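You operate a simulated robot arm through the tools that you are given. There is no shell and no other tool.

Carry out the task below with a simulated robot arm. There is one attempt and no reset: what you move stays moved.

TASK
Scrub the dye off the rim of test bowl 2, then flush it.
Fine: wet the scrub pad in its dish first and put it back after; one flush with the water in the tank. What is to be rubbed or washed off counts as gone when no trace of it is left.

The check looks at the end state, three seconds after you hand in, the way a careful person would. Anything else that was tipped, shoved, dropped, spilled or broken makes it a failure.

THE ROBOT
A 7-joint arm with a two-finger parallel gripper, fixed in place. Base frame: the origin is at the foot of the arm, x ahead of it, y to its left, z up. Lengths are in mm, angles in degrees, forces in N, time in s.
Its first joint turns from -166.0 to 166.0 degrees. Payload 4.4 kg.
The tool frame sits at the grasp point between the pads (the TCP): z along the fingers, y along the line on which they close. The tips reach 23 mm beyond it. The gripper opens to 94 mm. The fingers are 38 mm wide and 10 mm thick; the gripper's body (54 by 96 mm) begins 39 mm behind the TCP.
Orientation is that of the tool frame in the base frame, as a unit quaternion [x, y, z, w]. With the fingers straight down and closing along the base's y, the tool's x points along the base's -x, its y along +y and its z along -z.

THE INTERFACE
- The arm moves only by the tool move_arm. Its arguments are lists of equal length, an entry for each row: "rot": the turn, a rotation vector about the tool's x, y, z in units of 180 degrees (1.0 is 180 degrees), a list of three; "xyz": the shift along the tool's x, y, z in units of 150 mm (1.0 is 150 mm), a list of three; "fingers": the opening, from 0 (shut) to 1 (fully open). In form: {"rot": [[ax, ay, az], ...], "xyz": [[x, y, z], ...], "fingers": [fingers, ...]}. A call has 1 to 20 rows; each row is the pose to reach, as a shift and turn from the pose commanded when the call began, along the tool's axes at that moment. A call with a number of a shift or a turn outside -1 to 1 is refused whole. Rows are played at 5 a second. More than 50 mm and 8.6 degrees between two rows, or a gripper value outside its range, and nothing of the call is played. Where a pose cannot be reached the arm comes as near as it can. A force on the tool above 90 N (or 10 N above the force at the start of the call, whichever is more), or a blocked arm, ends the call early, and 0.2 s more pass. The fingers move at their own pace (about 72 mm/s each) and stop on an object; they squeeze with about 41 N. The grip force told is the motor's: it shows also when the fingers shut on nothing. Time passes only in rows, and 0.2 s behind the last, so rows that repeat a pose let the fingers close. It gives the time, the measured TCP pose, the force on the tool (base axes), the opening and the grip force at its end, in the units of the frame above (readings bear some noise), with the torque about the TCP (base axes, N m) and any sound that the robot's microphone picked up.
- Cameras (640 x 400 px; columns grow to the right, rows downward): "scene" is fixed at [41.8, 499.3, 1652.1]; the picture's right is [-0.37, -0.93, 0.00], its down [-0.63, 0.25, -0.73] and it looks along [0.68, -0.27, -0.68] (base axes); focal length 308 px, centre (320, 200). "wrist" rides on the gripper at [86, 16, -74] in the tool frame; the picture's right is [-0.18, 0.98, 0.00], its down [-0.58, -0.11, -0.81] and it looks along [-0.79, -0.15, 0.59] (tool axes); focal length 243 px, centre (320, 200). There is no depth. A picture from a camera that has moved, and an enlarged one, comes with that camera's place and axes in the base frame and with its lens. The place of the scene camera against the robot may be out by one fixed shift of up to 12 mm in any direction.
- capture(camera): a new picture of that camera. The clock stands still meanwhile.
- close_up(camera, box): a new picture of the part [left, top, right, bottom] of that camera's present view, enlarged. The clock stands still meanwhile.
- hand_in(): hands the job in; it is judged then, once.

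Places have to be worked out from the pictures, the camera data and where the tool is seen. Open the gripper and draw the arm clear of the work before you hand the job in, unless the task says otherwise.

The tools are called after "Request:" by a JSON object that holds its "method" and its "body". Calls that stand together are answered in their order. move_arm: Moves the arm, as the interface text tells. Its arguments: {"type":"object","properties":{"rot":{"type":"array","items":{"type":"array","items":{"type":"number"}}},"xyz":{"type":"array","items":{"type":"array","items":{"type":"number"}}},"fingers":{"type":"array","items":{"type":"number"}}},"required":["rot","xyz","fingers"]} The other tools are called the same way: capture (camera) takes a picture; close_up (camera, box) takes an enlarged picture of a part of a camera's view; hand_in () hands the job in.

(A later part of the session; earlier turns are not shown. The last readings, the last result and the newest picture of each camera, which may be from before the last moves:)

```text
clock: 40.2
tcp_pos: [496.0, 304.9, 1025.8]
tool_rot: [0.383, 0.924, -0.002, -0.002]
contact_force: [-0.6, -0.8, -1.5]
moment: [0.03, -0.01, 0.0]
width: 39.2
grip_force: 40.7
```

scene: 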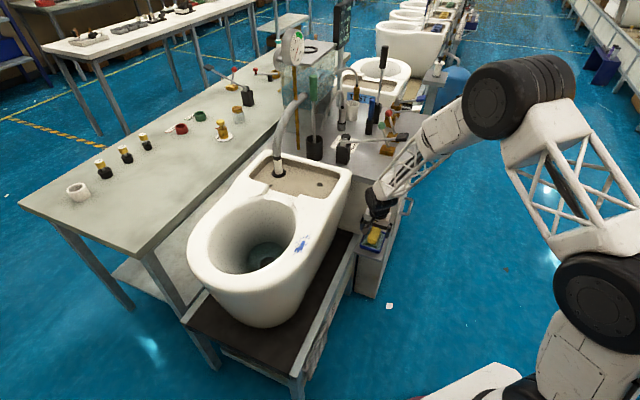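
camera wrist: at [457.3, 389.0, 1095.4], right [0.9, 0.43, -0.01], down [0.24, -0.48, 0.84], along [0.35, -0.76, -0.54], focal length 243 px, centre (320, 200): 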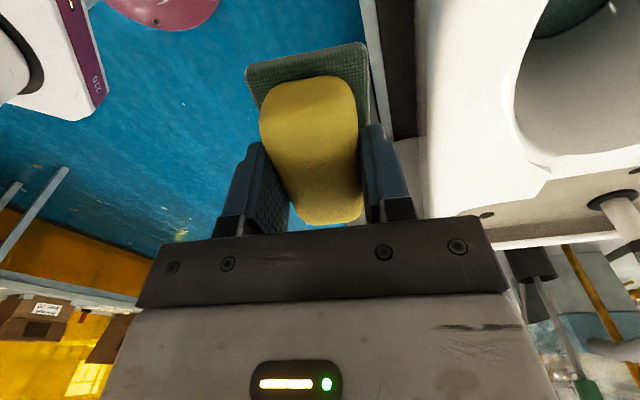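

Orientation restored. I carry the pad back over the dish at safe height.

Request:
{"method": "move_arm", "body": {"rot": [[-0.0015, 0, 0], [-0.0015, 0, 0], [-0.0015, 0, 0], [-0.0015, 0, 0]], "xyz": [[-0.25, -0.03, 0], [-0.5, -0.06, 0], [-0.75, -0.09, 0], [-1.0, -0.12, 0]], "fingers": [0.3, 0.3, 0.3, 0.3]}}

Request:
{"method": "move_arm", "body": {"rot": [[0, 0, 0], [0, 0, 0], [0, 0, 0], [0, 0, 0]], "xyz": [[-0.25, -0.03, 0], [-0.5, -0.06, 0], [-0.75, -0.09, 0], [-1.0, -0.12, 0]], "fingers": [0.3, 0.3, 0.3, 0.3]}}

Request:
{"method": "move_arm", "body": {"rot": [[0, 0, 0], [0, 0, 0], [0, 0, 0], [0, 0, 0]], "xyz": [[-0.25, -0.03, 0], [-0.5, -0.06, 0], [-0.693, -0.106, 0], [-0.693, -0.106, 0]], "fingers": [0.3, 0.3, 0.3, 0.3]}}

```text
clock: 41.2
tcp_pos: [588.4, 186.7, 1025.4]
tool_rot: [0.383, 0.924, 0.0, -0.001]
contact_force: [0.0, -0.1, -0.8]
moment: [-0.01, 0.0, -0.01]
width: 39.4
grip_force: 40.8
```

```text
clock: 42.2
tcp_pos: [683.4, 68.3, 1025.0]
tool_rot: [0.383, 0.924, 0.0, 0.0]
contact_force: [0.4, -0.1, -0.7]
moment: [0.02, 0.03, 0.0]
width: 39.0
grip_force: 41.2
```

```text
clock: 43.2
tcp_pos: [745.3, -18.4, 1023.3]
tool_rot: [0.382, 0.924, 0.001, -0.001]
contact_force: [-0.5, 0.0, -1.2]
moment: [0.03, -0.01, 0.01]
width: 39.2
grip_force: 40.8
```

Above the dish at (745,-18). I descend in stages to just above the resting height.

Request:
{"method": "move_arm", "body": {"rot": [[0, 0, 0], [0, 0, 0], [0, 0, 0], [0, 0, 0]], "xyz": [[0, 0, 0.25], [0, 0, 0.5], [0, 0, 0.75], [0, 0, 1.0]], "fingers": [0.3, 0.3, 0.3, 0.3]}}

Request:
{"method": "move_arm", "body": {"rot": [[0, 0, 0], [0, 0, 0], [0, 0, 0], [0, 0, 0]], "xyz": [[0, 0, 0.25], [0, 0, 0.5], [0, 0, 0.75], [0, 0, 1.0]], "fingers": [0.3, 0.3, 0.3, 0.3]}}

Request:
{"method": "capture", "body": {"camera": "wrist"}}

Request:
{"method": "close_up", "body": {"camera": "scene", "box": [340, 200, 410, 260]}}

```text
clock: 44.2
tcp_pos: [746.2, -19.9, 873.6]
tool_rot: [0.383, 0.924, 0.001, -0.001]
contact_force: [0.8, -0.4, -1.0]
moment: [-0.01, 0.03, 0.01]
width: 39.4
grip_force: 41.1
```

```text
clock: 45.2
tcp_pos: [746.8, -14.1, 724.1]
tool_rot: [0.382, 0.924, 0.001, 0.0]
contact_force: [0.4, 0.6, -0.3]
moment: [0.02, 0.0, 0.0]
width: 39.2
grip_force: 40.7
```

```text
taken
camera wrist: at [697.1, 56.9, 798.6], right [0.83, 0.56, 0.0], down [0.33, -0.49, 0.81], along [0.46, -0.66, -0.59], focal length 243 px, centre (320, 200)
```

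wrist: 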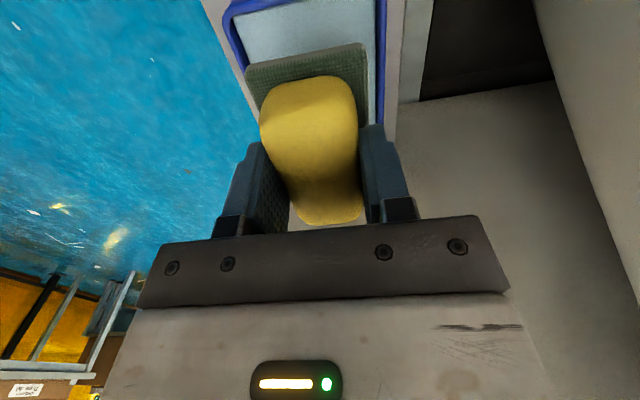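

```text
6.67 times, centred on (375, 230) of scene
camera zoom: at [41.8, 499.3, 1652.1], right [-0.37, -0.93, 0.0], down [-0.63, 0.25, -0.73], along [0.68, -0.27, -0.68], focal length 2055 px, centre (-47, 0)
```

zoom: 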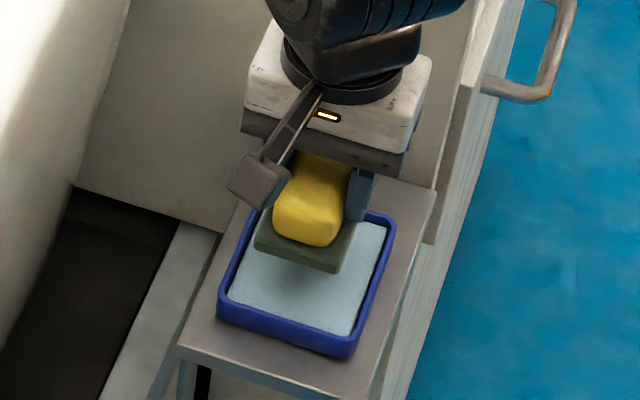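

Well aligned. I lower to a few mm above the resting height, then set it down gently.

Request:
{"method": "move_arm", "body": {"rot": [[0, 0, 0], [0, 0, 0], [0, 0, 0], [0, 0, 0]], "xyz": [[0, -0.005, 0.1], [0, -0.01, 0.2], [0, -0.01, 0.25], [0, -0.01, 0.25]], "fingers": [0.3, 0.3, 0.3, 0.3]}}

Request:
{"method": "move_arm", "body": {"rot": [[0, 0, 0], [0, 0, 0]], "xyz": [[0, 0, 0.01], [0, 0, 0.01]], "fingers": [0.3, 0.3]}}

Request:
{"method": "close_up", "body": {"camera": "wrist", "box": [190, 0, 430, 140]}}

```text
clock: 46.2
tcp_pos: [744.7, -16.5, 687.2]
tool_rot: [0.383, 0.924, 0.0, -0.002]
contact_force: [0.9, -0.6, -0.7]
moment: [0.02, -0.02, -0.01]
width: 39.1
grip_force: 41.0
```

```text
clock: 46.8
tcp_pos: [745.2, -17.9, 685.3]
tool_rot: [0.383, 0.924, 0.001, 0.0]
contact_force: [-0.7, 0.1, 0.0]
moment: [-0.01, 0.0, 0.03]
width: 39.4
grip_force: 41.4
```

```text
2.67 times, centred on (310, 70) of wrist
camera zoom: at [695.3, 54.3, 761.1], right [0.83, 0.56, 0.0], down [0.34, -0.49, 0.8], along [0.45, -0.66, -0.59], focal length 647 px, centre (347, 547)
```

zoom: 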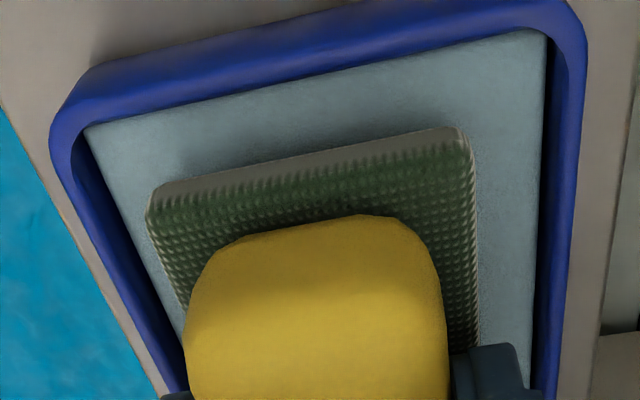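

The pad is inside the dish just above its bed. I step down until a light contact shows.

Request:
{"method": "move_arm", "body": {"rot": [[0, 0, 0], [0, 0, 0]], "xyz": [[0, 0, 0.01], [0, 0, 0.01]], "fingers": [0.3, 0.3]}}

Request:
{"method": "move_arm", "body": {"rot": [[0, 0, 0], [0, 0, 0]], "xyz": [[0, 0, 0.007], [0, 0, 0.007]], "fingers": [0.3, 0.3]}}

```text
clock: 47.4
tcp_pos: [744.9, -17.4, 684.8]
tool_rot: [0.383, 0.924, 0.0, 0.0]
contact_force: [0.0, -0.9, -0.1]
moment: [0.01, -0.01, 0.01]
width: 39.2
grip_force: 40.5
```

```text
clock: 48.0
tcp_pos: [744.4, -17.9, 683.6]
tool_rot: [0.382, 0.924, 0.0, -0.001]
contact_force: [0.3, -0.5, -2.1]
moment: [-0.01, 0.01, -0.02]
width: 39.5
grip_force: 41.2
```

Request:
{"method": "move_arm", "body": {"rot": [[0, 0, 0], [0, 0, 0]], "xyz": [[0, 0, 0.007], [0, 0, 0.007]], "fingers": [0.3, 0.3]}}

Request:
{"method": "move_arm", "body": {"rot": [[0, 0, 0], [0, 0, 0]], "xyz": [[0, 0, 0.005], [0, 0, 0.005]], "fingers": [0.3, 0.3]}}

```text
clock: 48.6
tcp_pos: [743.4, -17.5, 682.5]
tool_rot: [0.382, 0.924, -0.001, -0.001]
contact_force: [0.2, -0.8, -1.1]
moment: [0.01, -0.01, 0.02]
width: 39.1
grip_force: 40.7
```

```text
clock: 49.2
tcp_pos: [742.9, -19.0, 680.8]
tool_rot: [0.383, 0.924, 0.001, -0.001]
contact_force: [-0.3, 0.0, -1.4]
moment: [0.0, -0.01, 0.01]
width: 39.5
grip_force: 40.9
```

Still no contact (pad sits slightly higher in the grip than before). I continue with fine steps.

Request:
{"method": "move_arm", "body": {"rot": [[0, 0, 0], [0, 0, 0]], "xyz": [[0, 0, 0.006], [0, 0, 0.006]], "fingers": [0.3, 0.3]}}

Request:
{"method": "move_arm", "body": {"rot": [[0, 0, 0], [0, 0, 0]], "xyz": [[0, 0, 0.005], [0, 0, 0.005]], "fingers": [0.3, 0.3]}}

```text
clock: 49.8
tcp_pos: [743.8, -18.6, 681.6]
tool_rot: [0.383, 0.924, 0.0, -0.002]
contact_force: [0.5, 0.8, -0.7]
moment: [0.01, 0.01, -0.03]
width: 39.4
grip_force: 40.5
```

```text
clock: 50.4
tcp_pos: [743.5, -18.6, 679.5]
tool_rot: [0.383, 0.924, 0.0, -0.001]
contact_force: [-0.7, 0.2, -0.9]
moment: [0.03, 0.0, -0.01]
width: 39.4
grip_force: 41.1
```

Request:
{"method": "move_arm", "body": {"rot": [[0, 0, 0], [0, 0, 0]], "xyz": [[0, 0, 0.005], [0, 0, 0.005]], "fingers": [0.3, 0.3]}}

Request:
{"method": "close_up", "body": {"camera": "wrist", "box": [190, 0, 430, 140]}}

Request:
{"method": "close_up", "body": {"camera": "scene", "box": [350, 210, 400, 255]}}

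```text
clock: 51.0
tcp_pos: [743.9, -18.4, 679.6]
tool_rot: [0.383, 0.924, 0.0, -0.001]
contact_force: [0.0, 0.6, -1.3]
moment: [-0.01, -0.01, 0.04]
width: 39.1
grip_force: 41.2
```

```text
2.67 times, centred on (310, 70) of wrist
camera zoom: at [694.6, 54.0, 753.8], right [0.83, 0.56, 0.0], down [0.34, -0.49, 0.8], along [0.45, -0.66, -0.59], focal length 647 px, centre (347, 547)
```

zoom: 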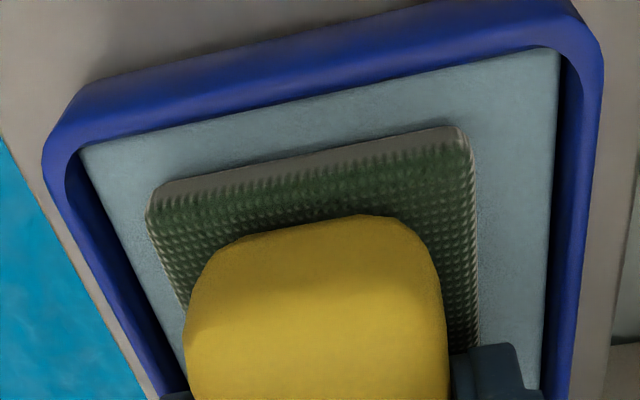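

```text
8.89 times, centred on (375, 232) of scene
camera zoom: at [41.8, 499.3, 1652.1], right [-0.37, -0.93, 0.0], down [-0.63, 0.25, -0.73], along [0.68, -0.27, -0.68], focal length 2740 px, centre (-169, -89)
```

zoom: 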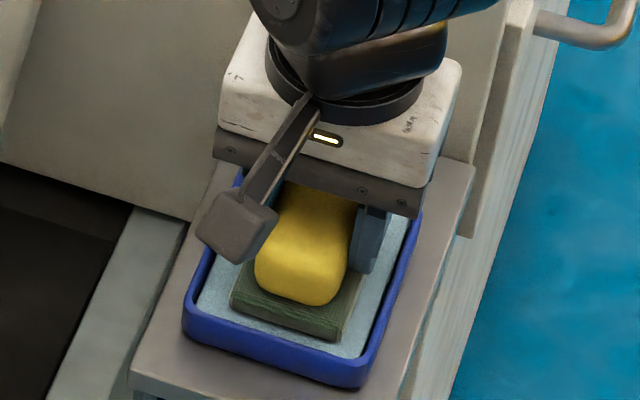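

Nearly resting; fingertips are still ~6 mm above the dish rim. A few more fine steps.

Request:
{"method": "move_arm", "body": {"rot": [[0, 0, 0], [0, 0, 0]], "xyz": [[0, 0, 0.005], [0, 0, 0.005]], "fingers": [0.3, 0.3]}}

Request:
{"method": "move_arm", "body": {"rot": [[0, 0, 0], [0, 0, 0]], "xyz": [[0, 0, 0.005], [0, 0, 0.005]], "fingers": [0.3, 0.3]}}

Request:
{"method": "move_arm", "body": {"rot": [[0, 0, 0], [0, 0, 0]], "xyz": [[0, 0, 0.004], [0, 0, 0.004]], "fingers": [0.3, 0.3]}}

```text
clock: 51.6
tcp_pos: [743.5, -18.6, 678.3]
tool_rot: [0.383, 0.924, 0.001, 0.0]
contact_force: [-2.5, 2.0, 8.9]
moment: [-0.26, -0.13, -0.04]
width: 39.1
grip_force: 40.7
```

```text
clock: 52.2
tcp_pos: [743.2, -19.7, 678.4]
tool_rot: [0.383, 0.924, 0.001, 0.0]
contact_force: [-3.8, -3.3, 24.7]
moment: [-0.95, -0.59, -0.19]
width: 39.0
grip_force: 41.0
```

```text
clock: 52.8
tcp_pos: [745.0, -18.1, 677.3]
tool_rot: [0.382, 0.924, 0.001, 0.0]
contact_force: [-6.8, 0.5, 42.5]
moment: [-0.63, -0.38, -0.09]
width: 38.9
grip_force: 40.6
```

Seated. I relieve the pressure by 2 mm, open the fingers only part way (staying inside the dish width), and rise straight up.

Request:
{"method": "move_arm", "body": {"rot": [[0, 0, 0], [0, 0, 0], [0, 0, 0], [0, 0, 0], [0, 0, 0]], "xyz": [[0, 0, -0.012], [0, 0, -0.012], [0, 0, -0.012], [0, 0, -0.012], [0, 0, -0.012]], "fingers": [0.3, 0.45, 0.6, 0.62, 0.62]}}

Request:
{"method": "move_arm", "body": {"rot": [[0, 0, 0], [0, 0, 0], [0, 0, 0], [0, 0, 0]], "xyz": [[0, 0, -0.05], [0, 0, -0.15], [0, 0, -0.3], [0, 0, -0.4]], "fingers": [0.62, 0.62, 0.62, 0.62]}}

Request:
{"method": "close_up", "body": {"camera": "scene", "box": [340, 200, 410, 260]}}

Request:
{"method": "capture", "body": {"camera": "wrist"}}

```text
clock: 54.0
tcp_pos: [742.8, -17.1, 679.0]
tool_rot: [0.383, 0.924, 0.0, -0.001]
contact_force: [-0.6, 0.5, -1.1]
moment: [0.01, -0.01, 0.04]
width: 58.3
grip_force: 0.0
```

```text
clock: 55.0
tcp_pos: [743.4, -18.1, 738.9]
tool_rot: [0.383, 0.924, 0.0, -0.002]
contact_force: [-0.9, 0.2, -1.0]
moment: [-0.01, 0.02, 0.01]
width: 58.5
grip_force: 0.1
```

```text
6.67 times, centred on (375, 230) of scene
camera zoom: at [41.8, 499.3, 1652.1], right [-0.37, -0.93, 0.0], down [-0.63, 0.25, -0.73], along [0.68, -0.27, -0.68], focal length 2055 px, centre (-47, 0)
```

zoom: 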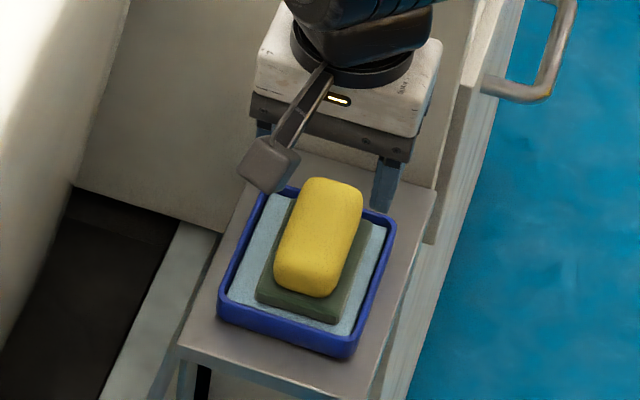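

```text
taken
camera wrist: at [693.9, 54.4, 813.9], right [0.83, 0.56, 0.0], down [0.34, -0.49, 0.8], along [0.45, -0.66, -0.59], focal length 243 px, centre (320, 200)
```

wrist: 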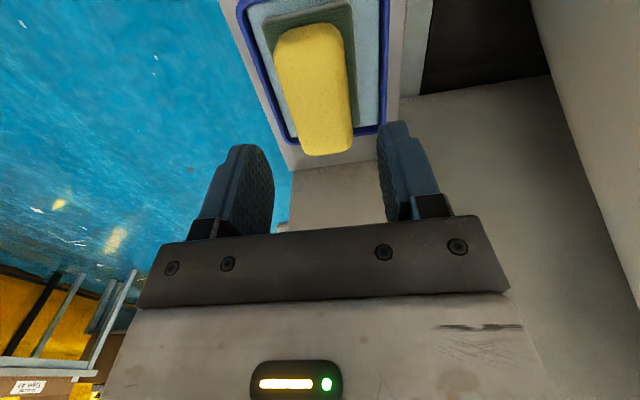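

The pad is back in its dish, flat, with the dish unmoved. Now I raise the arm to examine the flush lever closely.

Request:
{"method": "move_arm", "body": {"rot": [[0, 0, 0], [0, 0, 0], [0, 0, 0], [0, 0, 0]], "xyz": [[0, 0, -0.25], [0, 0, -0.5], [0, 0, -0.75], [0, 0, -1.0]], "fingers": [0.62, 0.62, 0.62, 0.62]}}

Request:
{"method": "move_arm", "body": {"rot": [[0, 0, 0], [0, 0, 0], [0, 0, 0], [0, 0, 0]], "xyz": [[0, -0.1, -0.25], [0, -0.25, -0.5], [0, -0.4, -0.75], [0, -0.55, -1.0]], "fingers": [0.62, 0.62, 0.62, 0.62]}}

Request:
{"method": "move_arm", "body": {"rot": [[0, 0, -0.045], [0, 0, -0.09], [0, 0, -0.135], [0, 0, -0.18], [0, 0, -0.225], [0, 0, -0.27], [0, 0, -0.315], [0, 0, -0.36], [0, 0, -0.4]], "xyz": [[0, -0.1, -0.1], [0, -0.2, -0.2], [0, -0.3, -0.3], [0, -0.4, -0.4], [0, -0.5, -0.5], [0, -0.6, -0.6], [0, -0.7, -0.6], [0, -0.8, -0.6], [0, -0.8, -0.6]], "fingers": [0.62, 0.62, 0.62, 0.62, 0.62, 0.62, 0.62, 0.62, 0.62]}}

Request:
{"method": "capture", "body": {"camera": "wrist"}}

Request:
{"method": "capture", "body": {"camera": "scene"}}

```text
clock: 56.0
tcp_pos: [743.7, -18.6, 888.0]
tool_rot: [0.383, 0.924, 0.001, -0.002]
contact_force: [-0.1, 0.2, 0.3]
moment: [-0.02, 0.0, 0.01]
width: 58.3
grip_force: 0.0
```

```text
clock: 57.0
tcp_pos: [686.0, -78.7, 1039.3]
tool_rot: [0.382, 0.924, 0.0, -0.002]
contact_force: [-0.6, -0.7, -0.8]
moment: [-0.03, 0.0, 0.01]
width: 58.3
grip_force: 0.0
```

```text
clock: 59.0
tcp_pos: [601.8, -162.4, 1130.3]
tool_rot: [-0.234, 0.972, 0.001, -0.001]
contact_force: [0.4, 0.2, -0.3]
moment: [0.0, 0.01, 0.02]
width: 58.3
grip_force: 0.1
```

```text
taken
camera wrist: at [517.4, -187.8, 1203.9], right [-0.28, 0.96, 0.0], down [0.57, 0.17, 0.81], along [0.77, 0.23, -0.59], focal length 243 px, centre (320, 200)
```

wrist: 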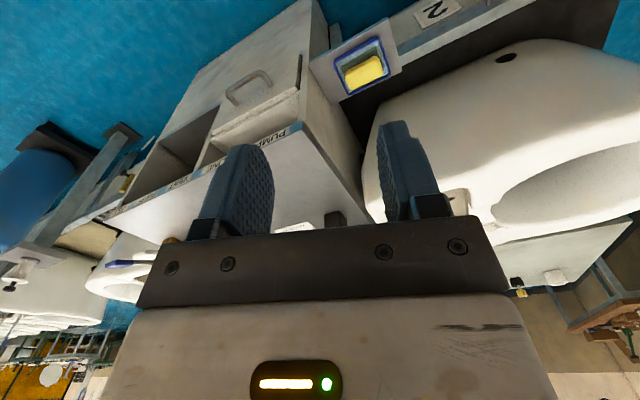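

```text
taken
```

scene: 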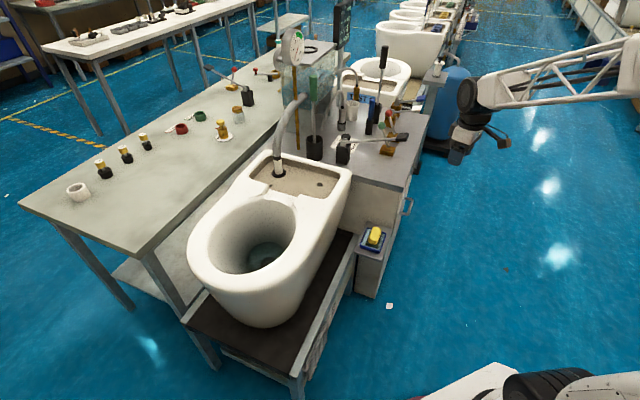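

There are labels along the bench's front edge. I zoom in to read them.

Request:
{"method": "close_up", "body": {"camera": "wrist", "box": [240, 110, 320, 160]}}

Request:
{"method": "close_up", "body": {"camera": "wrist", "box": [80, 140, 220, 230]}}

Request:
{"method": "close_up", "body": {"camera": "wrist", "box": [200, 100, 400, 240]}}

Request:
{"method": "close_up", "body": {"camera": "scene", "box": [330, 100, 430, 170]}}

```text
8.00 times, centred on (280, 135) of wrist
camera zoom: at [517.4, -187.8, 1203.9], right [-0.28, 0.96, 0.0], down [0.57, 0.17, 0.81], along [0.77, 0.23, -0.59], focal length 1941 px, centre (640, 720)
```

zoom: 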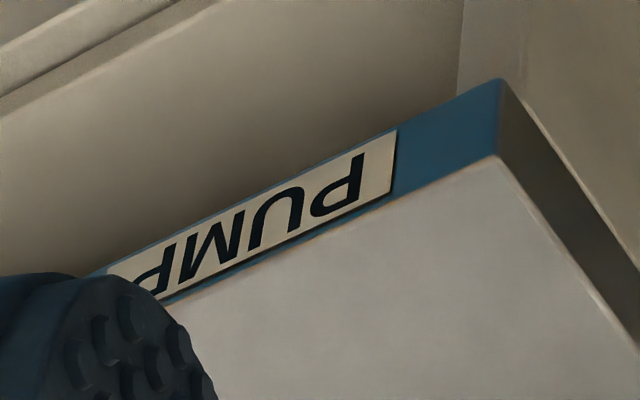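

```text
4.44 times, centred on (150, 185) of wrist
camera zoom: at [517.4, -187.8, 1203.9], right [-0.28, 0.96, 0.0], down [0.57, 0.17, 0.81], along [0.77, 0.23, -0.59], focal length 1078 px, centre (1076, 267)
```

zoom: 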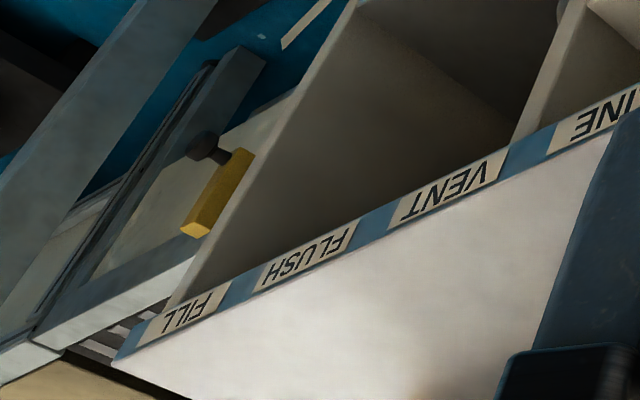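

```text
2.86 times, centred on (300, 170) of wrist
camera zoom: at [517.4, -187.8, 1203.9], right [-0.28, 0.96, 0.0], down [0.57, 0.17, 0.81], along [0.77, 0.23, -0.59], focal length 693 px, centre (377, 286)
```

zoom: 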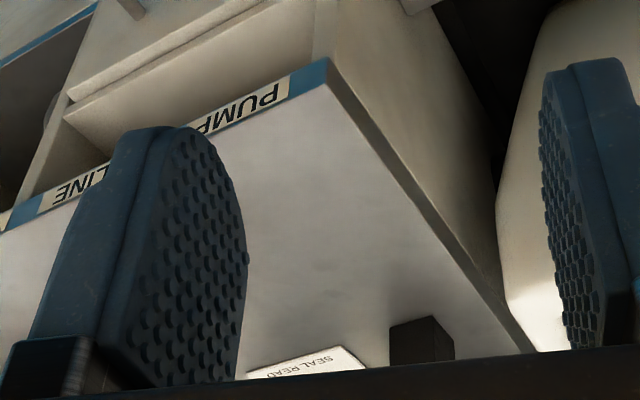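

```text
5.71 times, centred on (380, 135) of scene
camera zoom: at [41.8, 499.3, 1652.1], right [-0.37, -0.93, 0.0], down [-0.63, 0.25, -0.73], along [0.68, -0.27, -0.68], focal length 1762 px, centre (-23, 571)
```

zoom: 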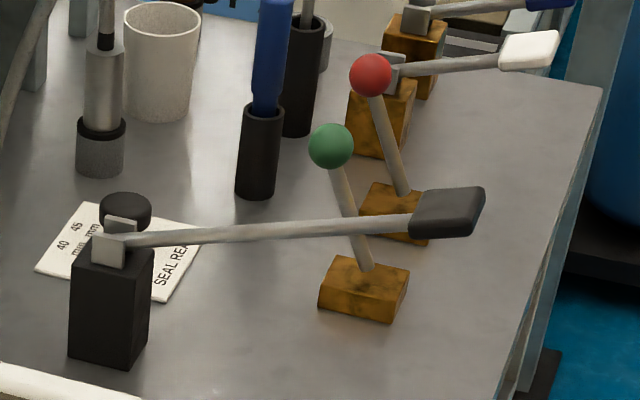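

Important: the labels read, from bowl 2 outward, PUMP, LINE, VENT, FLUSH, FILL - so the black lever is the PUMP, and the white-paddle lever is FLUSH (around (1120,-405,980)), far out. I move right and higher to view it properly.

Request:
{"method": "move_arm", "body": {"rot": [[0, 0, 0], [0, 0, 0], [0, 0, 0], [0, 0, 0], [0, 0, 0]], "xyz": [[-0.045, -0.2, -0.11], [-0.09, -0.4, -0.22], [-0.135, -0.6, -0.33], [-0.18, -0.8, -0.44], [-0.228, -1.0, -0.55]], "fingers": [1, 1, 1, 1, 1]}}

Request:
{"method": "move_arm", "body": {"rot": [[0, 0, 0], [0, 0, 0], [0, 0, 0], [0, 0, 0], [0, 0, 0]], "xyz": [[-0.045, -0.2, -0.11], [-0.09, -0.4, -0.22], [-0.135, -0.6, -0.33], [-0.18, -0.8, -0.44], [-0.228, -1.0, -0.55]], "fingers": [1, 1, 1, 1, 1]}}

Request:
{"method": "capture", "body": {"camera": "wrist"}}

Request:
{"method": "capture", "body": {"camera": "scene"}}

```text
clock: 60.2
tcp_pos: [699.5, -281.2, 1211.3]
tool_rot: [-0.234, 0.972, 0.0, 0.0]
contact_force: [-0.5, -0.1, 0.0]
moment: [0.05, 0.02, 0.02]
width: 93.8
grip_force: 0.0
```

```text
clock: 61.4
tcp_pos: [799.0, -397.8, 1292.0]
tool_rot: [-0.234, 0.972, 0.001, 0.0]
contact_force: [0.0, -0.1, 0.1]
moment: [-0.02, 0.01, 0.02]
width: 94.1
grip_force: 0.0
```

```text
taken
camera wrist: at [715.2, -423.5, 1368.2], right [-0.28, 0.96, 0.0], down [0.57, 0.17, 0.81], along [0.77, 0.23, -0.59], focal length 243 px, centre (320, 200)
```

wrist: 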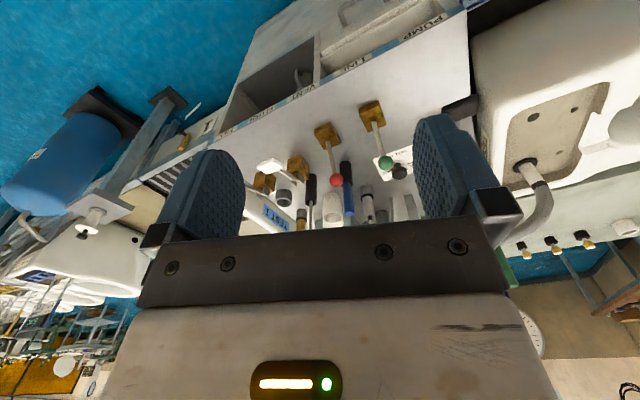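

```text
taken
```

scene: 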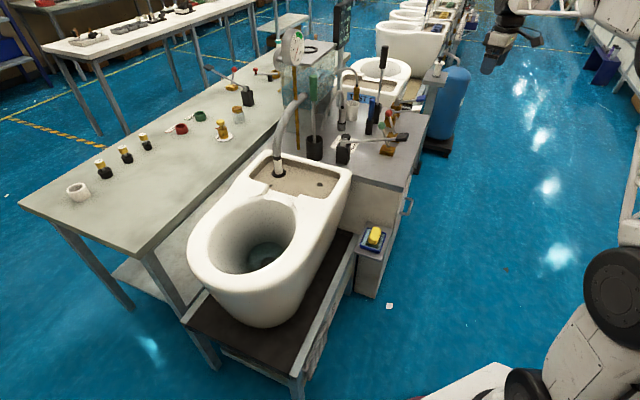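

Now the levers and labels are in view. I enlarge this part.

Request:
{"method": "close_up", "body": {"camera": "wrist", "box": [230, 80, 430, 220]}}

Request:
{"method": "close_up", "body": {"camera": "wrist", "box": [230, 140, 330, 220]}}

Request:
{"method": "close_up", "body": {"camera": "wrist", "box": [190, 0, 480, 150]}}

Request:
{"method": "close_up", "body": {"camera": "scene", "box": [370, 80, 430, 130]}}

Request:
{"method": "close_up", "body": {"camera": "scene", "box": [310, 60, 350, 110]}}

```text
2.86 times, centred on (330, 150) of wrist
camera zoom: at [715.2, -423.5, 1368.2], right [-0.28, 0.96, 0.0], down [0.57, 0.17, 0.81], along [0.77, 0.23, -0.59], focal length 693 px, centre (291, 343)
```

zoom: 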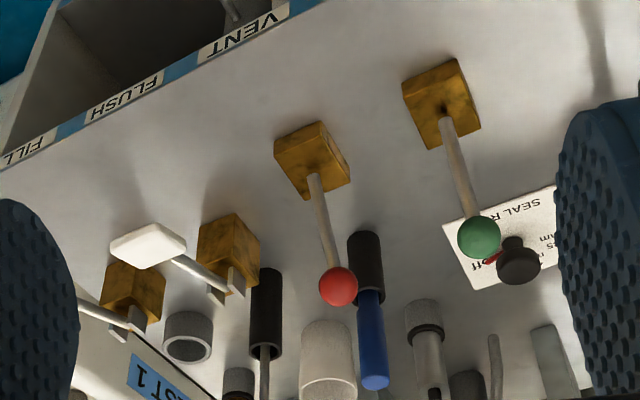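

```text
5.00 times, centred on (280, 180) of wrist
camera zoom: at [715.2, -423.5, 1368.2], right [-0.28, 0.96, 0.0], down [0.57, 0.17, 0.81], along [0.77, 0.23, -0.59], focal length 1213 px, centre (520, 300)
```

zoom: 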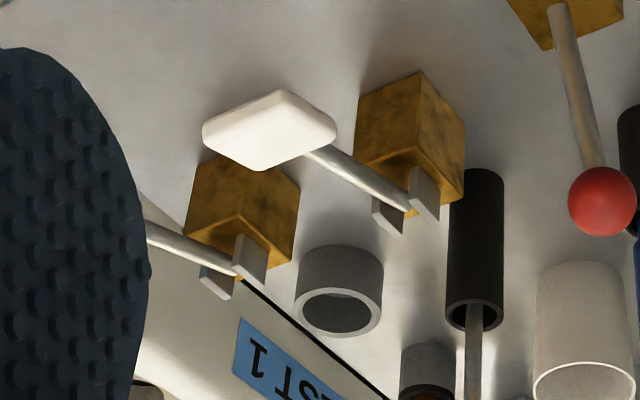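

```text
2.21 times, centred on (335, 75) of wrist
camera zoom: at [715.2, -423.5, 1368.2], right [-0.28, 0.96, 0.0], down [0.57, 0.17, 0.81], along [0.77, 0.23, -0.59], focal length 535 px, centre (287, 476)
```

zoom: 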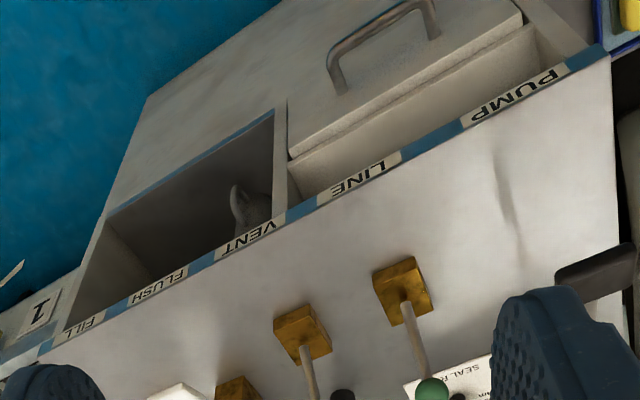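

```text
8.00 times, centred on (400, 105) of scene
camera zoom: at [41.8, 499.3, 1652.1], right [-0.37, -0.93, 0.0], down [-0.63, 0.25, -0.73], along [0.68, -0.27, -0.68], focal length 2466 px, centre (-320, 960)
```

zoom: 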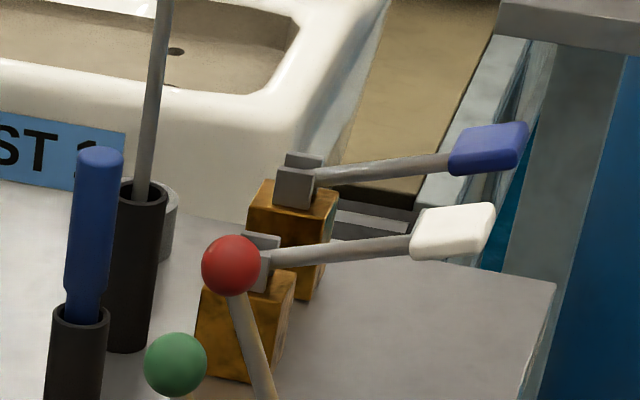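

```text
8.00 times, centred on (330, 85) of scene
camera zoom: at [41.8, 499.3, 1652.1], right [-0.37, -0.93, 0.0], down [-0.63, 0.25, -0.73], along [0.68, -0.27, -0.68], focal length 2466 px, centre (240, 1120)
```

zoom: 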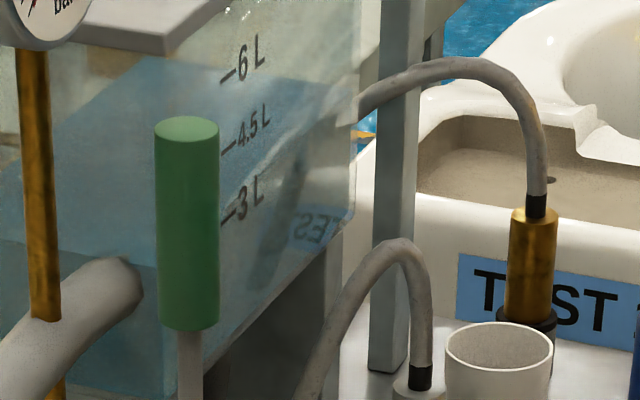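

The white paddle (FLUSH) is centred near (1142,-420,970) with its pivot near (1217,-337,928): about 1217 mm out, so I need the tool tilted forward to reach it. I first turn the hand to face that azimuth (-20°) at safe height.

Request:
{"method": "move_arm", "body": {"rot": [[0, 0, 0.0375], [0, 0, 0.075], [0, 0, 0.1125], [0, 0, 0.15], [0, 0, 0.1875], [0, 0, 0.225], [0, 0, 0.262], [0, 0, 0.262]], "xyz": [[-0.11, 0.02, 0.07], [-0.22, 0.04, 0.14], [-0.33, 0.06, 0.21], [-0.44, 0.08, 0.28], [-0.55, 0.1, 0.35], [-0.66, 0.12, 0.42], [-0.759, 0.137, 0.48], [-0.759, 0.137, 0.48]], "fingers": [1, 0.8, 0.6, 0.4, 0.2, 0, 0, 0]}}

Request:
{"method": "capture", "body": {"camera": "wrist"}}

Request:
{"method": "capture", "body": {"camera": "scene"}}

```text
clock: 63.2
tcp_pos: [890.3, -327.9, 1220.3]
tool_rot: [0.175, 0.985, 0.001, -0.001]
contact_force: [0.2, 0.2, 0.0]
moment: [0.01, 0.01, -0.04]
width: 0.0
grip_force: 40.6
```

```text
taken
camera wrist: at [816.3, -283.5, 1295.0], right [0.51, 0.86, 0.0], down [0.51, -0.3, 0.81], along [0.69, -0.41, -0.59], focal length 243 px, centre (320, 200)
```

wrist: 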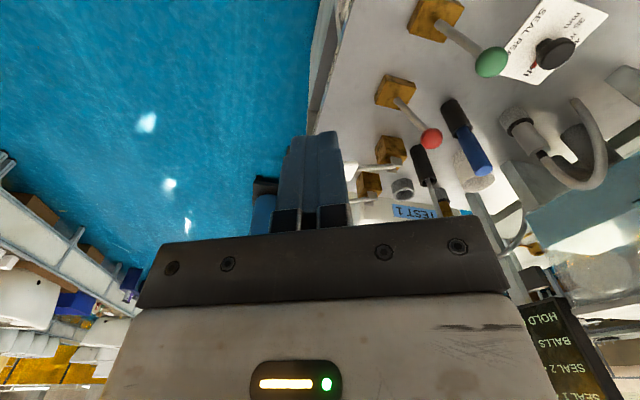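

```text
taken
```

scene: 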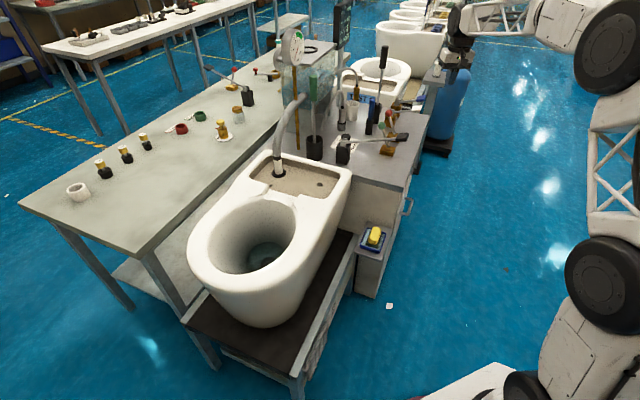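

Fingers are closed and the hand faces the lever. I zoom in here for a better fix on the white lever before tilting.

Request:
{"method": "close_up", "body": {"camera": "wrist", "box": [330, 130, 430, 210]}}

Request:
{"method": "close_up", "body": {"camera": "scene", "box": [380, 0, 540, 130]}}

```text
5.00 times, centred on (380, 170) of wrist
camera zoom: at [816.3, -283.5, 1295.0], right [0.51, 0.86, 0.0], down [0.51, -0.3, 0.81], along [0.69, -0.41, -0.59], focal length 1213 px, centre (20, 350)
```

zoom: 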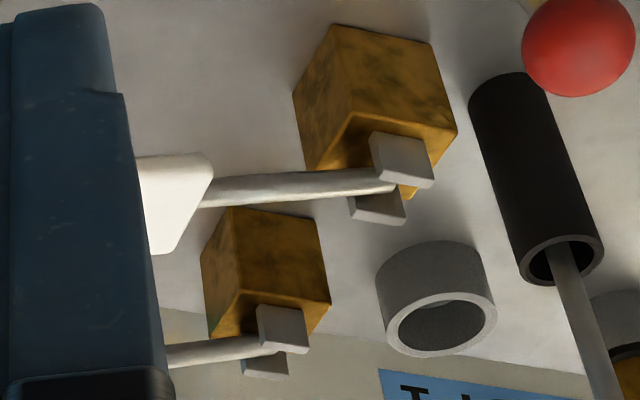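

```text
3.08 times, centred on (460, 65) of scene
camera zoom: at [41.8, 499.3, 1652.1], right [-0.37, -0.93, 0.0], down [-0.63, 0.25, -0.73], along [0.68, -0.27, -0.68], focal length 949 px, centre (-111, 615)
```

zoom: 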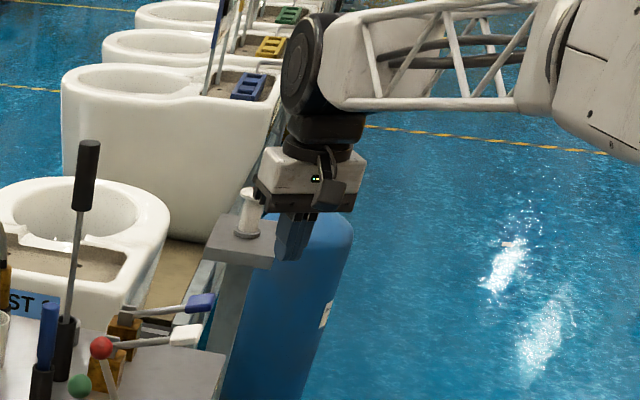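

Pivot confirmed at (1224,-340,925), paddle centre (1143,-420,968). Now I tilt the tool outward by 45° in free space and see how the arm copes.

Request:
{"method": "move_arm", "body": {"rot": [[0, -0.042, 0], [0, -0.084, 0], [0, -0.126, 0], [0, -0.168, 0], [0, -0.21, 0], [0, -0.25, 0], [0, -0.25, 0]], "xyz": [[0, 0, 0], [0, 0, 0], [0, 0, 0], [0, 0, 0], [0, 0, 0], [0, 0, 0], [0, 0, 0]], "fingers": [0, 0, 0, 0, 0, 0, 0]}}

Request:
{"method": "capture", "body": {"camera": "wrist"}}

Request:
{"method": "capture", "body": {"camera": "scene"}}

```text
clock: 64.8
tcp_pos: [890.0, -328.3, 1219.6]
tool_rot: [0.161, 0.909, -0.066, 0.378]
contact_force: [0.2, -0.7, -0.4]
moment: [0.01, 0.03, -0.01]
width: 0.1
grip_force: 40.8
```

```text
taken
camera wrist: at [789.7, -274.5, 1212.7], right [0.46, 0.88, 0.13], down [-0.19, -0.05, 0.98], along [0.87, -0.48, 0.14], focal length 243 px, centre (320, 200)
```

wrist: 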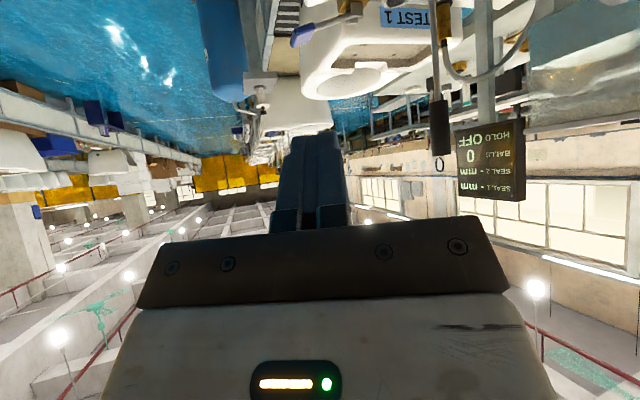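

```text
taken
```

scene: 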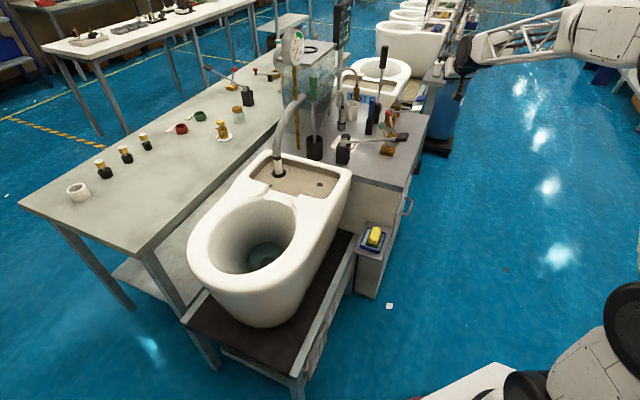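

The 45° tilt works. I extend outward along the azimuth at this height to test the reach.

Request:
{"method": "move_arm", "body": {"rot": [[0, 0, 0], [0, 0, 0], [0, 0, 0], [0, 0, 0]], "xyz": [[-0.177, 0, 0.177], [-0.354, 0, 0.354], [-0.53, 0, 0.53], [-0.707, 0, 0.707]], "fingers": [0, 0, 0, 0]}}

Request:
{"method": "move_arm", "body": {"rot": [[0, 0, 0], [0, 0, 0], [0, 0, 0]], "xyz": [[-0.177, 0, 0.177], [-0.354, 0, 0.354], [-0.354, 0, 0.354]], "fingers": [0, 0, 0]}}

Request:
{"method": "capture", "body": {"camera": "scene"}}

```text
clock: 65.8
tcp_pos: [1030.5, -380.8, 1221.3]
tool_rot: [0.161, 0.91, -0.065, 0.377]
contact_force: [0.0, 0.8, 0.5]
moment: [0.03, 0.01, -0.01]
width: 0.0
grip_force: 40.7
```

```text
clock: 66.6
tcp_pos: [1101.3, -406.7, 1219.9]
tool_rot: [0.162, 0.91, -0.067, 0.376]
contact_force: [0.2, 0.8, 0.2]
moment: [0.02, -0.05, -0.01]
width: 0.1
grip_force: 40.9
```

```text
taken
```

scene: 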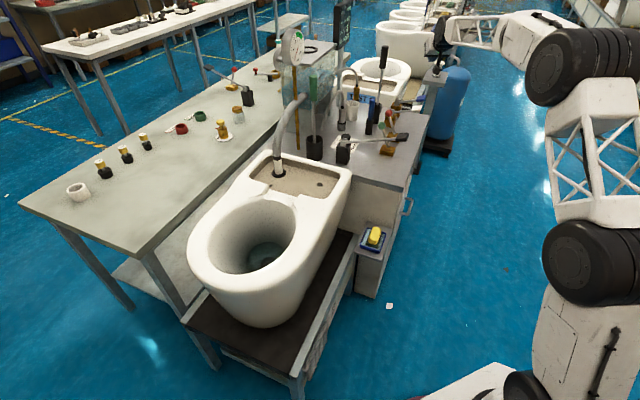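

The arm reaches radial 1174 mm easily with the elbow still bent. I now move outward a bit and lower toward the white paddle in stages.

Request:
{"method": "move_arm", "body": {"rot": [[0, 0, 0], [0, 0, 0], [0, 0, 0]], "xyz": [[0.1, 0, 0.21], [0.2, 0, 0.42], [0.307, 0, 0.636]], "fingers": [0, 0, 0]}}

Request:
{"method": "move_arm", "body": {"rot": [[0, 0, 0], [0, 0, 0], [0, 0, 0], [0, 0, 0]], "xyz": [[0.12, 0, 0.12], [0.24, 0, 0.24], [0.36, 0, 0.36], [0.36, 0, 0.36]], "fingers": [0, 0, 0, 0]}}

Request:
{"method": "close_up", "body": {"camera": "scene", "box": [370, 70, 470, 140]}}

Request:
{"method": "capture", "body": {"camera": "wrist"}}

```text
clock: 67.4
tcp_pos: [1136.8, -417.5, 1123.4]
tool_rot: [0.161, 0.909, -0.066, 0.378]
contact_force: [-0.3, 0.6, 1.1]
moment: [0.02, 0.05, -0.01]
width: 0.0
grip_force: 41.1
```

```text
clock: 68.4
tcp_pos: [1135.6, -418.6, 1045.5]
tool_rot: [0.162, 0.91, -0.067, 0.376]
contact_force: [0.0, -0.5, 0.3]
moment: [0.02, 0.0, 0.0]
width: 0.0
grip_force: 40.5
```

```text
5.71 times, centred on (420, 105) of scene
camera zoom: at [41.8, 499.3, 1652.1], right [-0.37, -0.93, 0.0], down [-0.63, 0.25, -0.73], along [0.68, -0.27, -0.68], focal length 1762 px, centre (-251, 743)
```

zoom: 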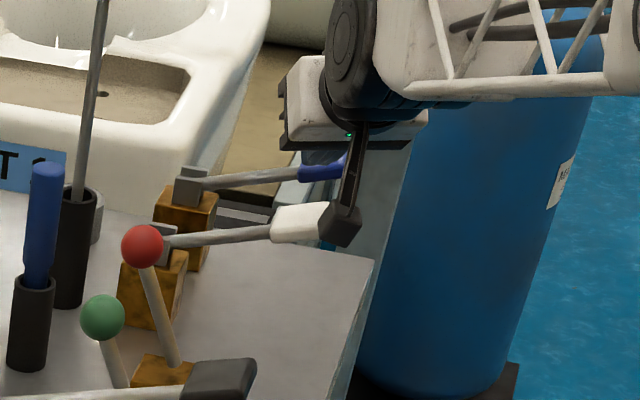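

```text
taken
camera wrist: at [1033.8, -364.3, 1037.7], right [0.46, 0.88, 0.13], down [-0.19, -0.05, 0.98], along [0.87, -0.48, 0.14], focal length 243 px, centre (320, 200)
```

wrist: 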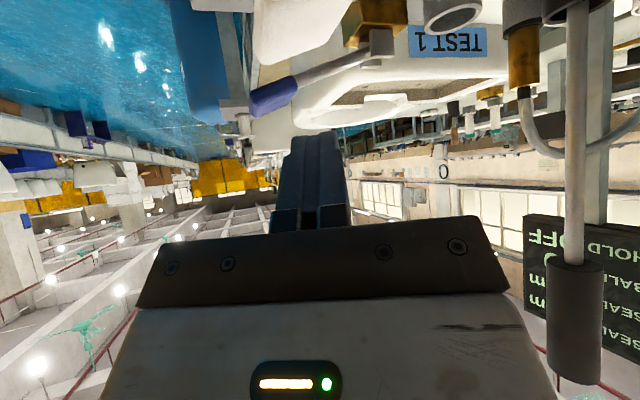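

I zoom into the scene view to verify the fingertips' place relative to the white paddle.

Request:
{"method": "close_up", "body": {"camera": "scene", "box": [400, 80, 440, 120]}}

Request:
{"method": "close_up", "body": {"camera": "wrist", "box": [220, 60, 420, 220]}}

```text
10.00 times, centred on (420, 100) of scene
camera zoom: at [41.8, 499.3, 1652.1], right [-0.37, -0.93, 0.0], down [-0.63, 0.25, -0.73], along [0.68, -0.27, -0.68], focal length 3083 px, centre (-680, 1200)
```

zoom: 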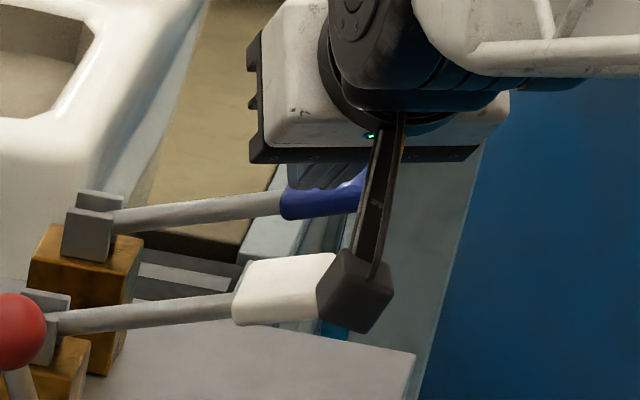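

```text
2.50 times, centred on (320, 140) of wrist
camera zoom: at [1033.8, -364.3, 1037.7], right [0.46, 0.88, 0.13], down [-0.19, -0.05, 0.98], along [0.87, -0.48, 0.14], focal length 606 px, centre (320, 350)
```

zoom: 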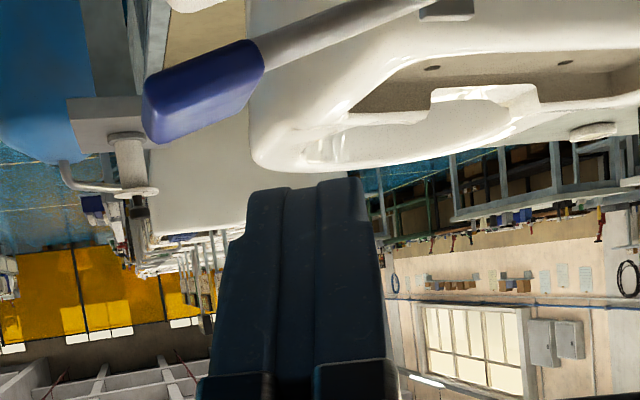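

The tips are above the white paddle. I lower to just above it, then continue in small steps while watching the force and the lever.

Request:
{"method": "move_arm", "body": {"rot": [[0, 0, 0], [0, 0, 0]], "xyz": [[0.066, 0, 0.066], [0.132, 0, 0.132]], "fingers": [0, 0]}}

Request:
{"method": "move_arm", "body": {"rot": [[0, 0, 0], [0, 0, 0]], "xyz": [[0.019, 0, 0.019], [0.038, 0, 0.038]], "fingers": [0, 0]}}

Request:
{"method": "close_up", "body": {"camera": "scene", "box": [390, 80, 440, 120]}}

```text
clock: 69.0
tcp_pos: [1135.7, -417.7, 1018.5]
tool_rot: [0.161, 0.91, -0.066, 0.376]
contact_force: [0.3, -0.4, -0.3]
moment: [-0.04, 0.02, -0.01]
width: 0.2
grip_force: 41.3
```

```text
clock: 69.6
tcp_pos: [1134.8, -418.8, 1007.6]
tool_rot: [0.162, 0.91, -0.066, 0.376]
contact_force: [-0.7, -1.8, 3.4]
moment: [-0.07, 0.0, 0.02]
width: 0.0
grip_force: 41.2
```

```text
10.00 times, centred on (415, 100) of scene
camera zoom: at [41.8, 499.3, 1652.1], right [-0.37, -0.93, 0.0], down [-0.63, 0.25, -0.73], along [0.68, -0.27, -0.68], focal length 3083 px, centre (-630, 1200)
```

zoom: 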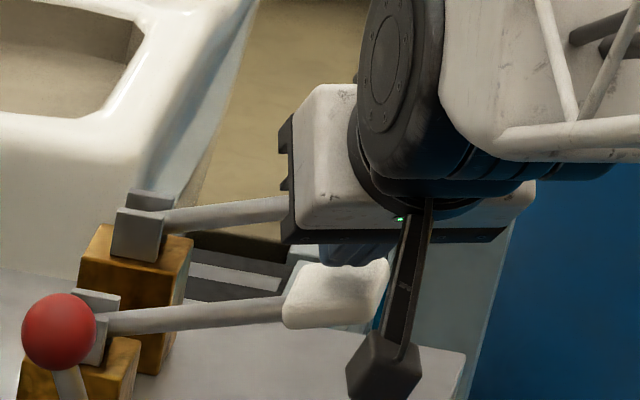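

Contact with the paddle (3.4 N, lever starting to move). I take a baseline of the tank and bowl water, then press down 20 mm.

Request:
{"method": "close_up", "body": {"camera": "scene", "box": [270, 30, 350, 120]}}

Request:
{"method": "move_arm", "body": {"rot": [[0, 0, 0], [0, 0, 0], [0, 0, 0], [0, 0, 0]], "xyz": [[0.024, 0, 0.024], [0.048, 0, 0.048], [0.072, 0, 0.072], [0.094, 0, 0.094]], "fingers": [0, 0, 0, 0]}}

Request:
{"method": "close_up", "body": {"camera": "scene", "box": [390, 80, 440, 120]}}

Request:
{"method": "close_up", "body": {"camera": "scene", "box": [270, 30, 350, 120]}}

```text
4.44 times, centred on (310, 75) of scene
camera zoom: at [41.8, 499.3, 1652.1], right [-0.37, -0.93, 0.0], down [-0.63, 0.25, -0.73], along [0.68, -0.27, -0.68], focal length 1370 px, centre (364, 756)
```

zoom: 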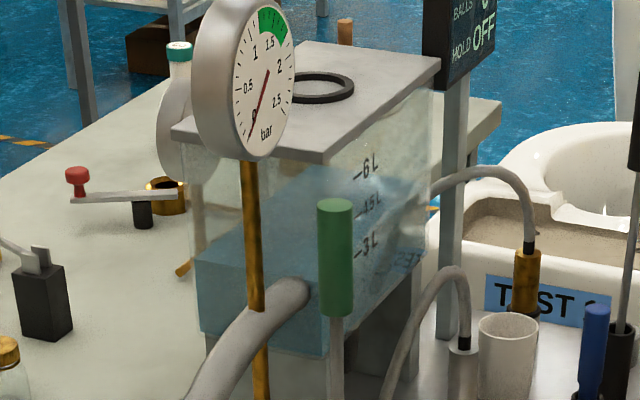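

```text
clock: 70.6
tcp_pos: [1133.8, -417.0, 988.9]
tool_rot: [0.162, 0.91, -0.066, 0.376]
contact_force: [-1.0, -0.8, 3.2]
moment: [-0.06, 0.03, 0.01]
width: 0.0
grip_force: 40.8
```

```text
10.00 times, centred on (415, 100) of scene
camera zoom: at [41.8, 499.3, 1652.1], right [-0.37, -0.93, 0.0], down [-0.63, 0.25, -0.73], along [0.68, -0.27, -0.68], focal length 3083 px, centre (-630, 1200)
```

zoom: 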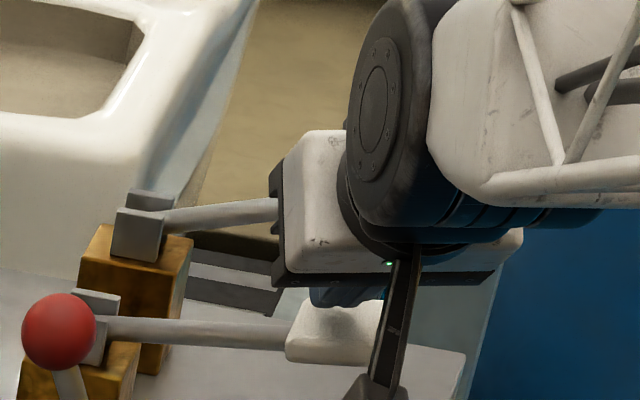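

```text
4.44 times, centred on (310, 75) of scene
camera zoom: at [41.8, 499.3, 1652.1], right [-0.37, -0.93, 0.0], down [-0.63, 0.25, -0.73], along [0.68, -0.27, -0.68], focal length 1370 px, centre (364, 756)
```

zoom: 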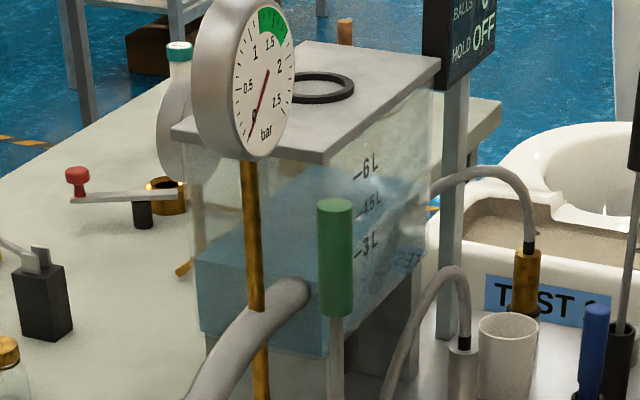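

The lever follows with only ~3 N. I press further, 20 mm more, watching for flush signs.

Request:
{"method": "move_arm", "body": {"rot": [[0, 0, 0], [0, 0, 0], [0, 0, 0], [0, 0, 0]], "xyz": [[0.024, 0, 0.024], [0.048, 0, 0.048], [0.072, 0, 0.072], [0.094, 0, 0.094]], "fingers": [0, 0, 0, 0]}}

Request:
{"method": "close_up", "body": {"camera": "scene", "box": [390, 80, 440, 120]}}

Request:
{"method": "close_up", "body": {"camera": "scene", "box": [270, 30, 350, 120]}}

```text
clock: 71.6
tcp_pos: [1134.1, -417.6, 967.2]
tool_rot: [0.162, 0.91, -0.066, 0.376]
contact_force: [-1.2, 0.5, 3.3]
moment: [0.04, 0.04, 0.01]
width: 0.0
grip_force: 40.7
```

```text
10.00 times, centred on (415, 100) of scene
camera zoom: at [41.8, 499.3, 1652.1], right [-0.37, -0.93, 0.0], down [-0.63, 0.25, -0.73], along [0.68, -0.27, -0.68], focal length 3083 px, centre (-630, 1200)
```

zoom: 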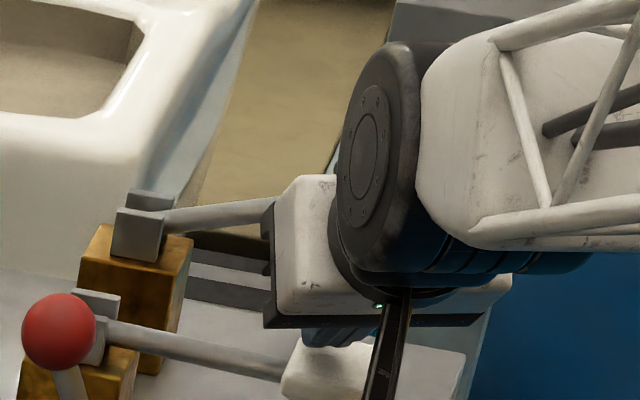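

```text
4.44 times, centred on (310, 75) of scene
camera zoom: at [41.8, 499.3, 1652.1], right [-0.37, -0.93, 0.0], down [-0.63, 0.25, -0.73], along [0.68, -0.27, -0.68], focal length 1370 px, centre (364, 756)
```

zoom: 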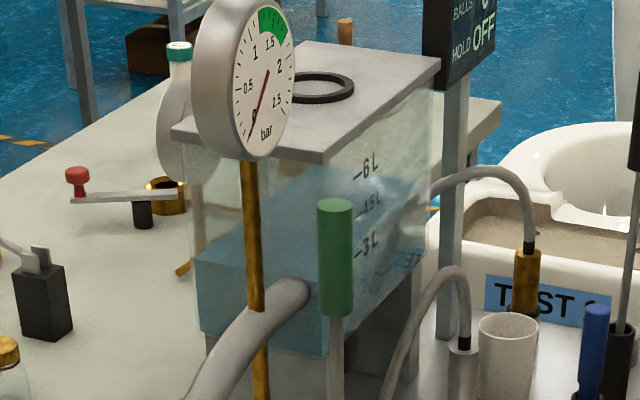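

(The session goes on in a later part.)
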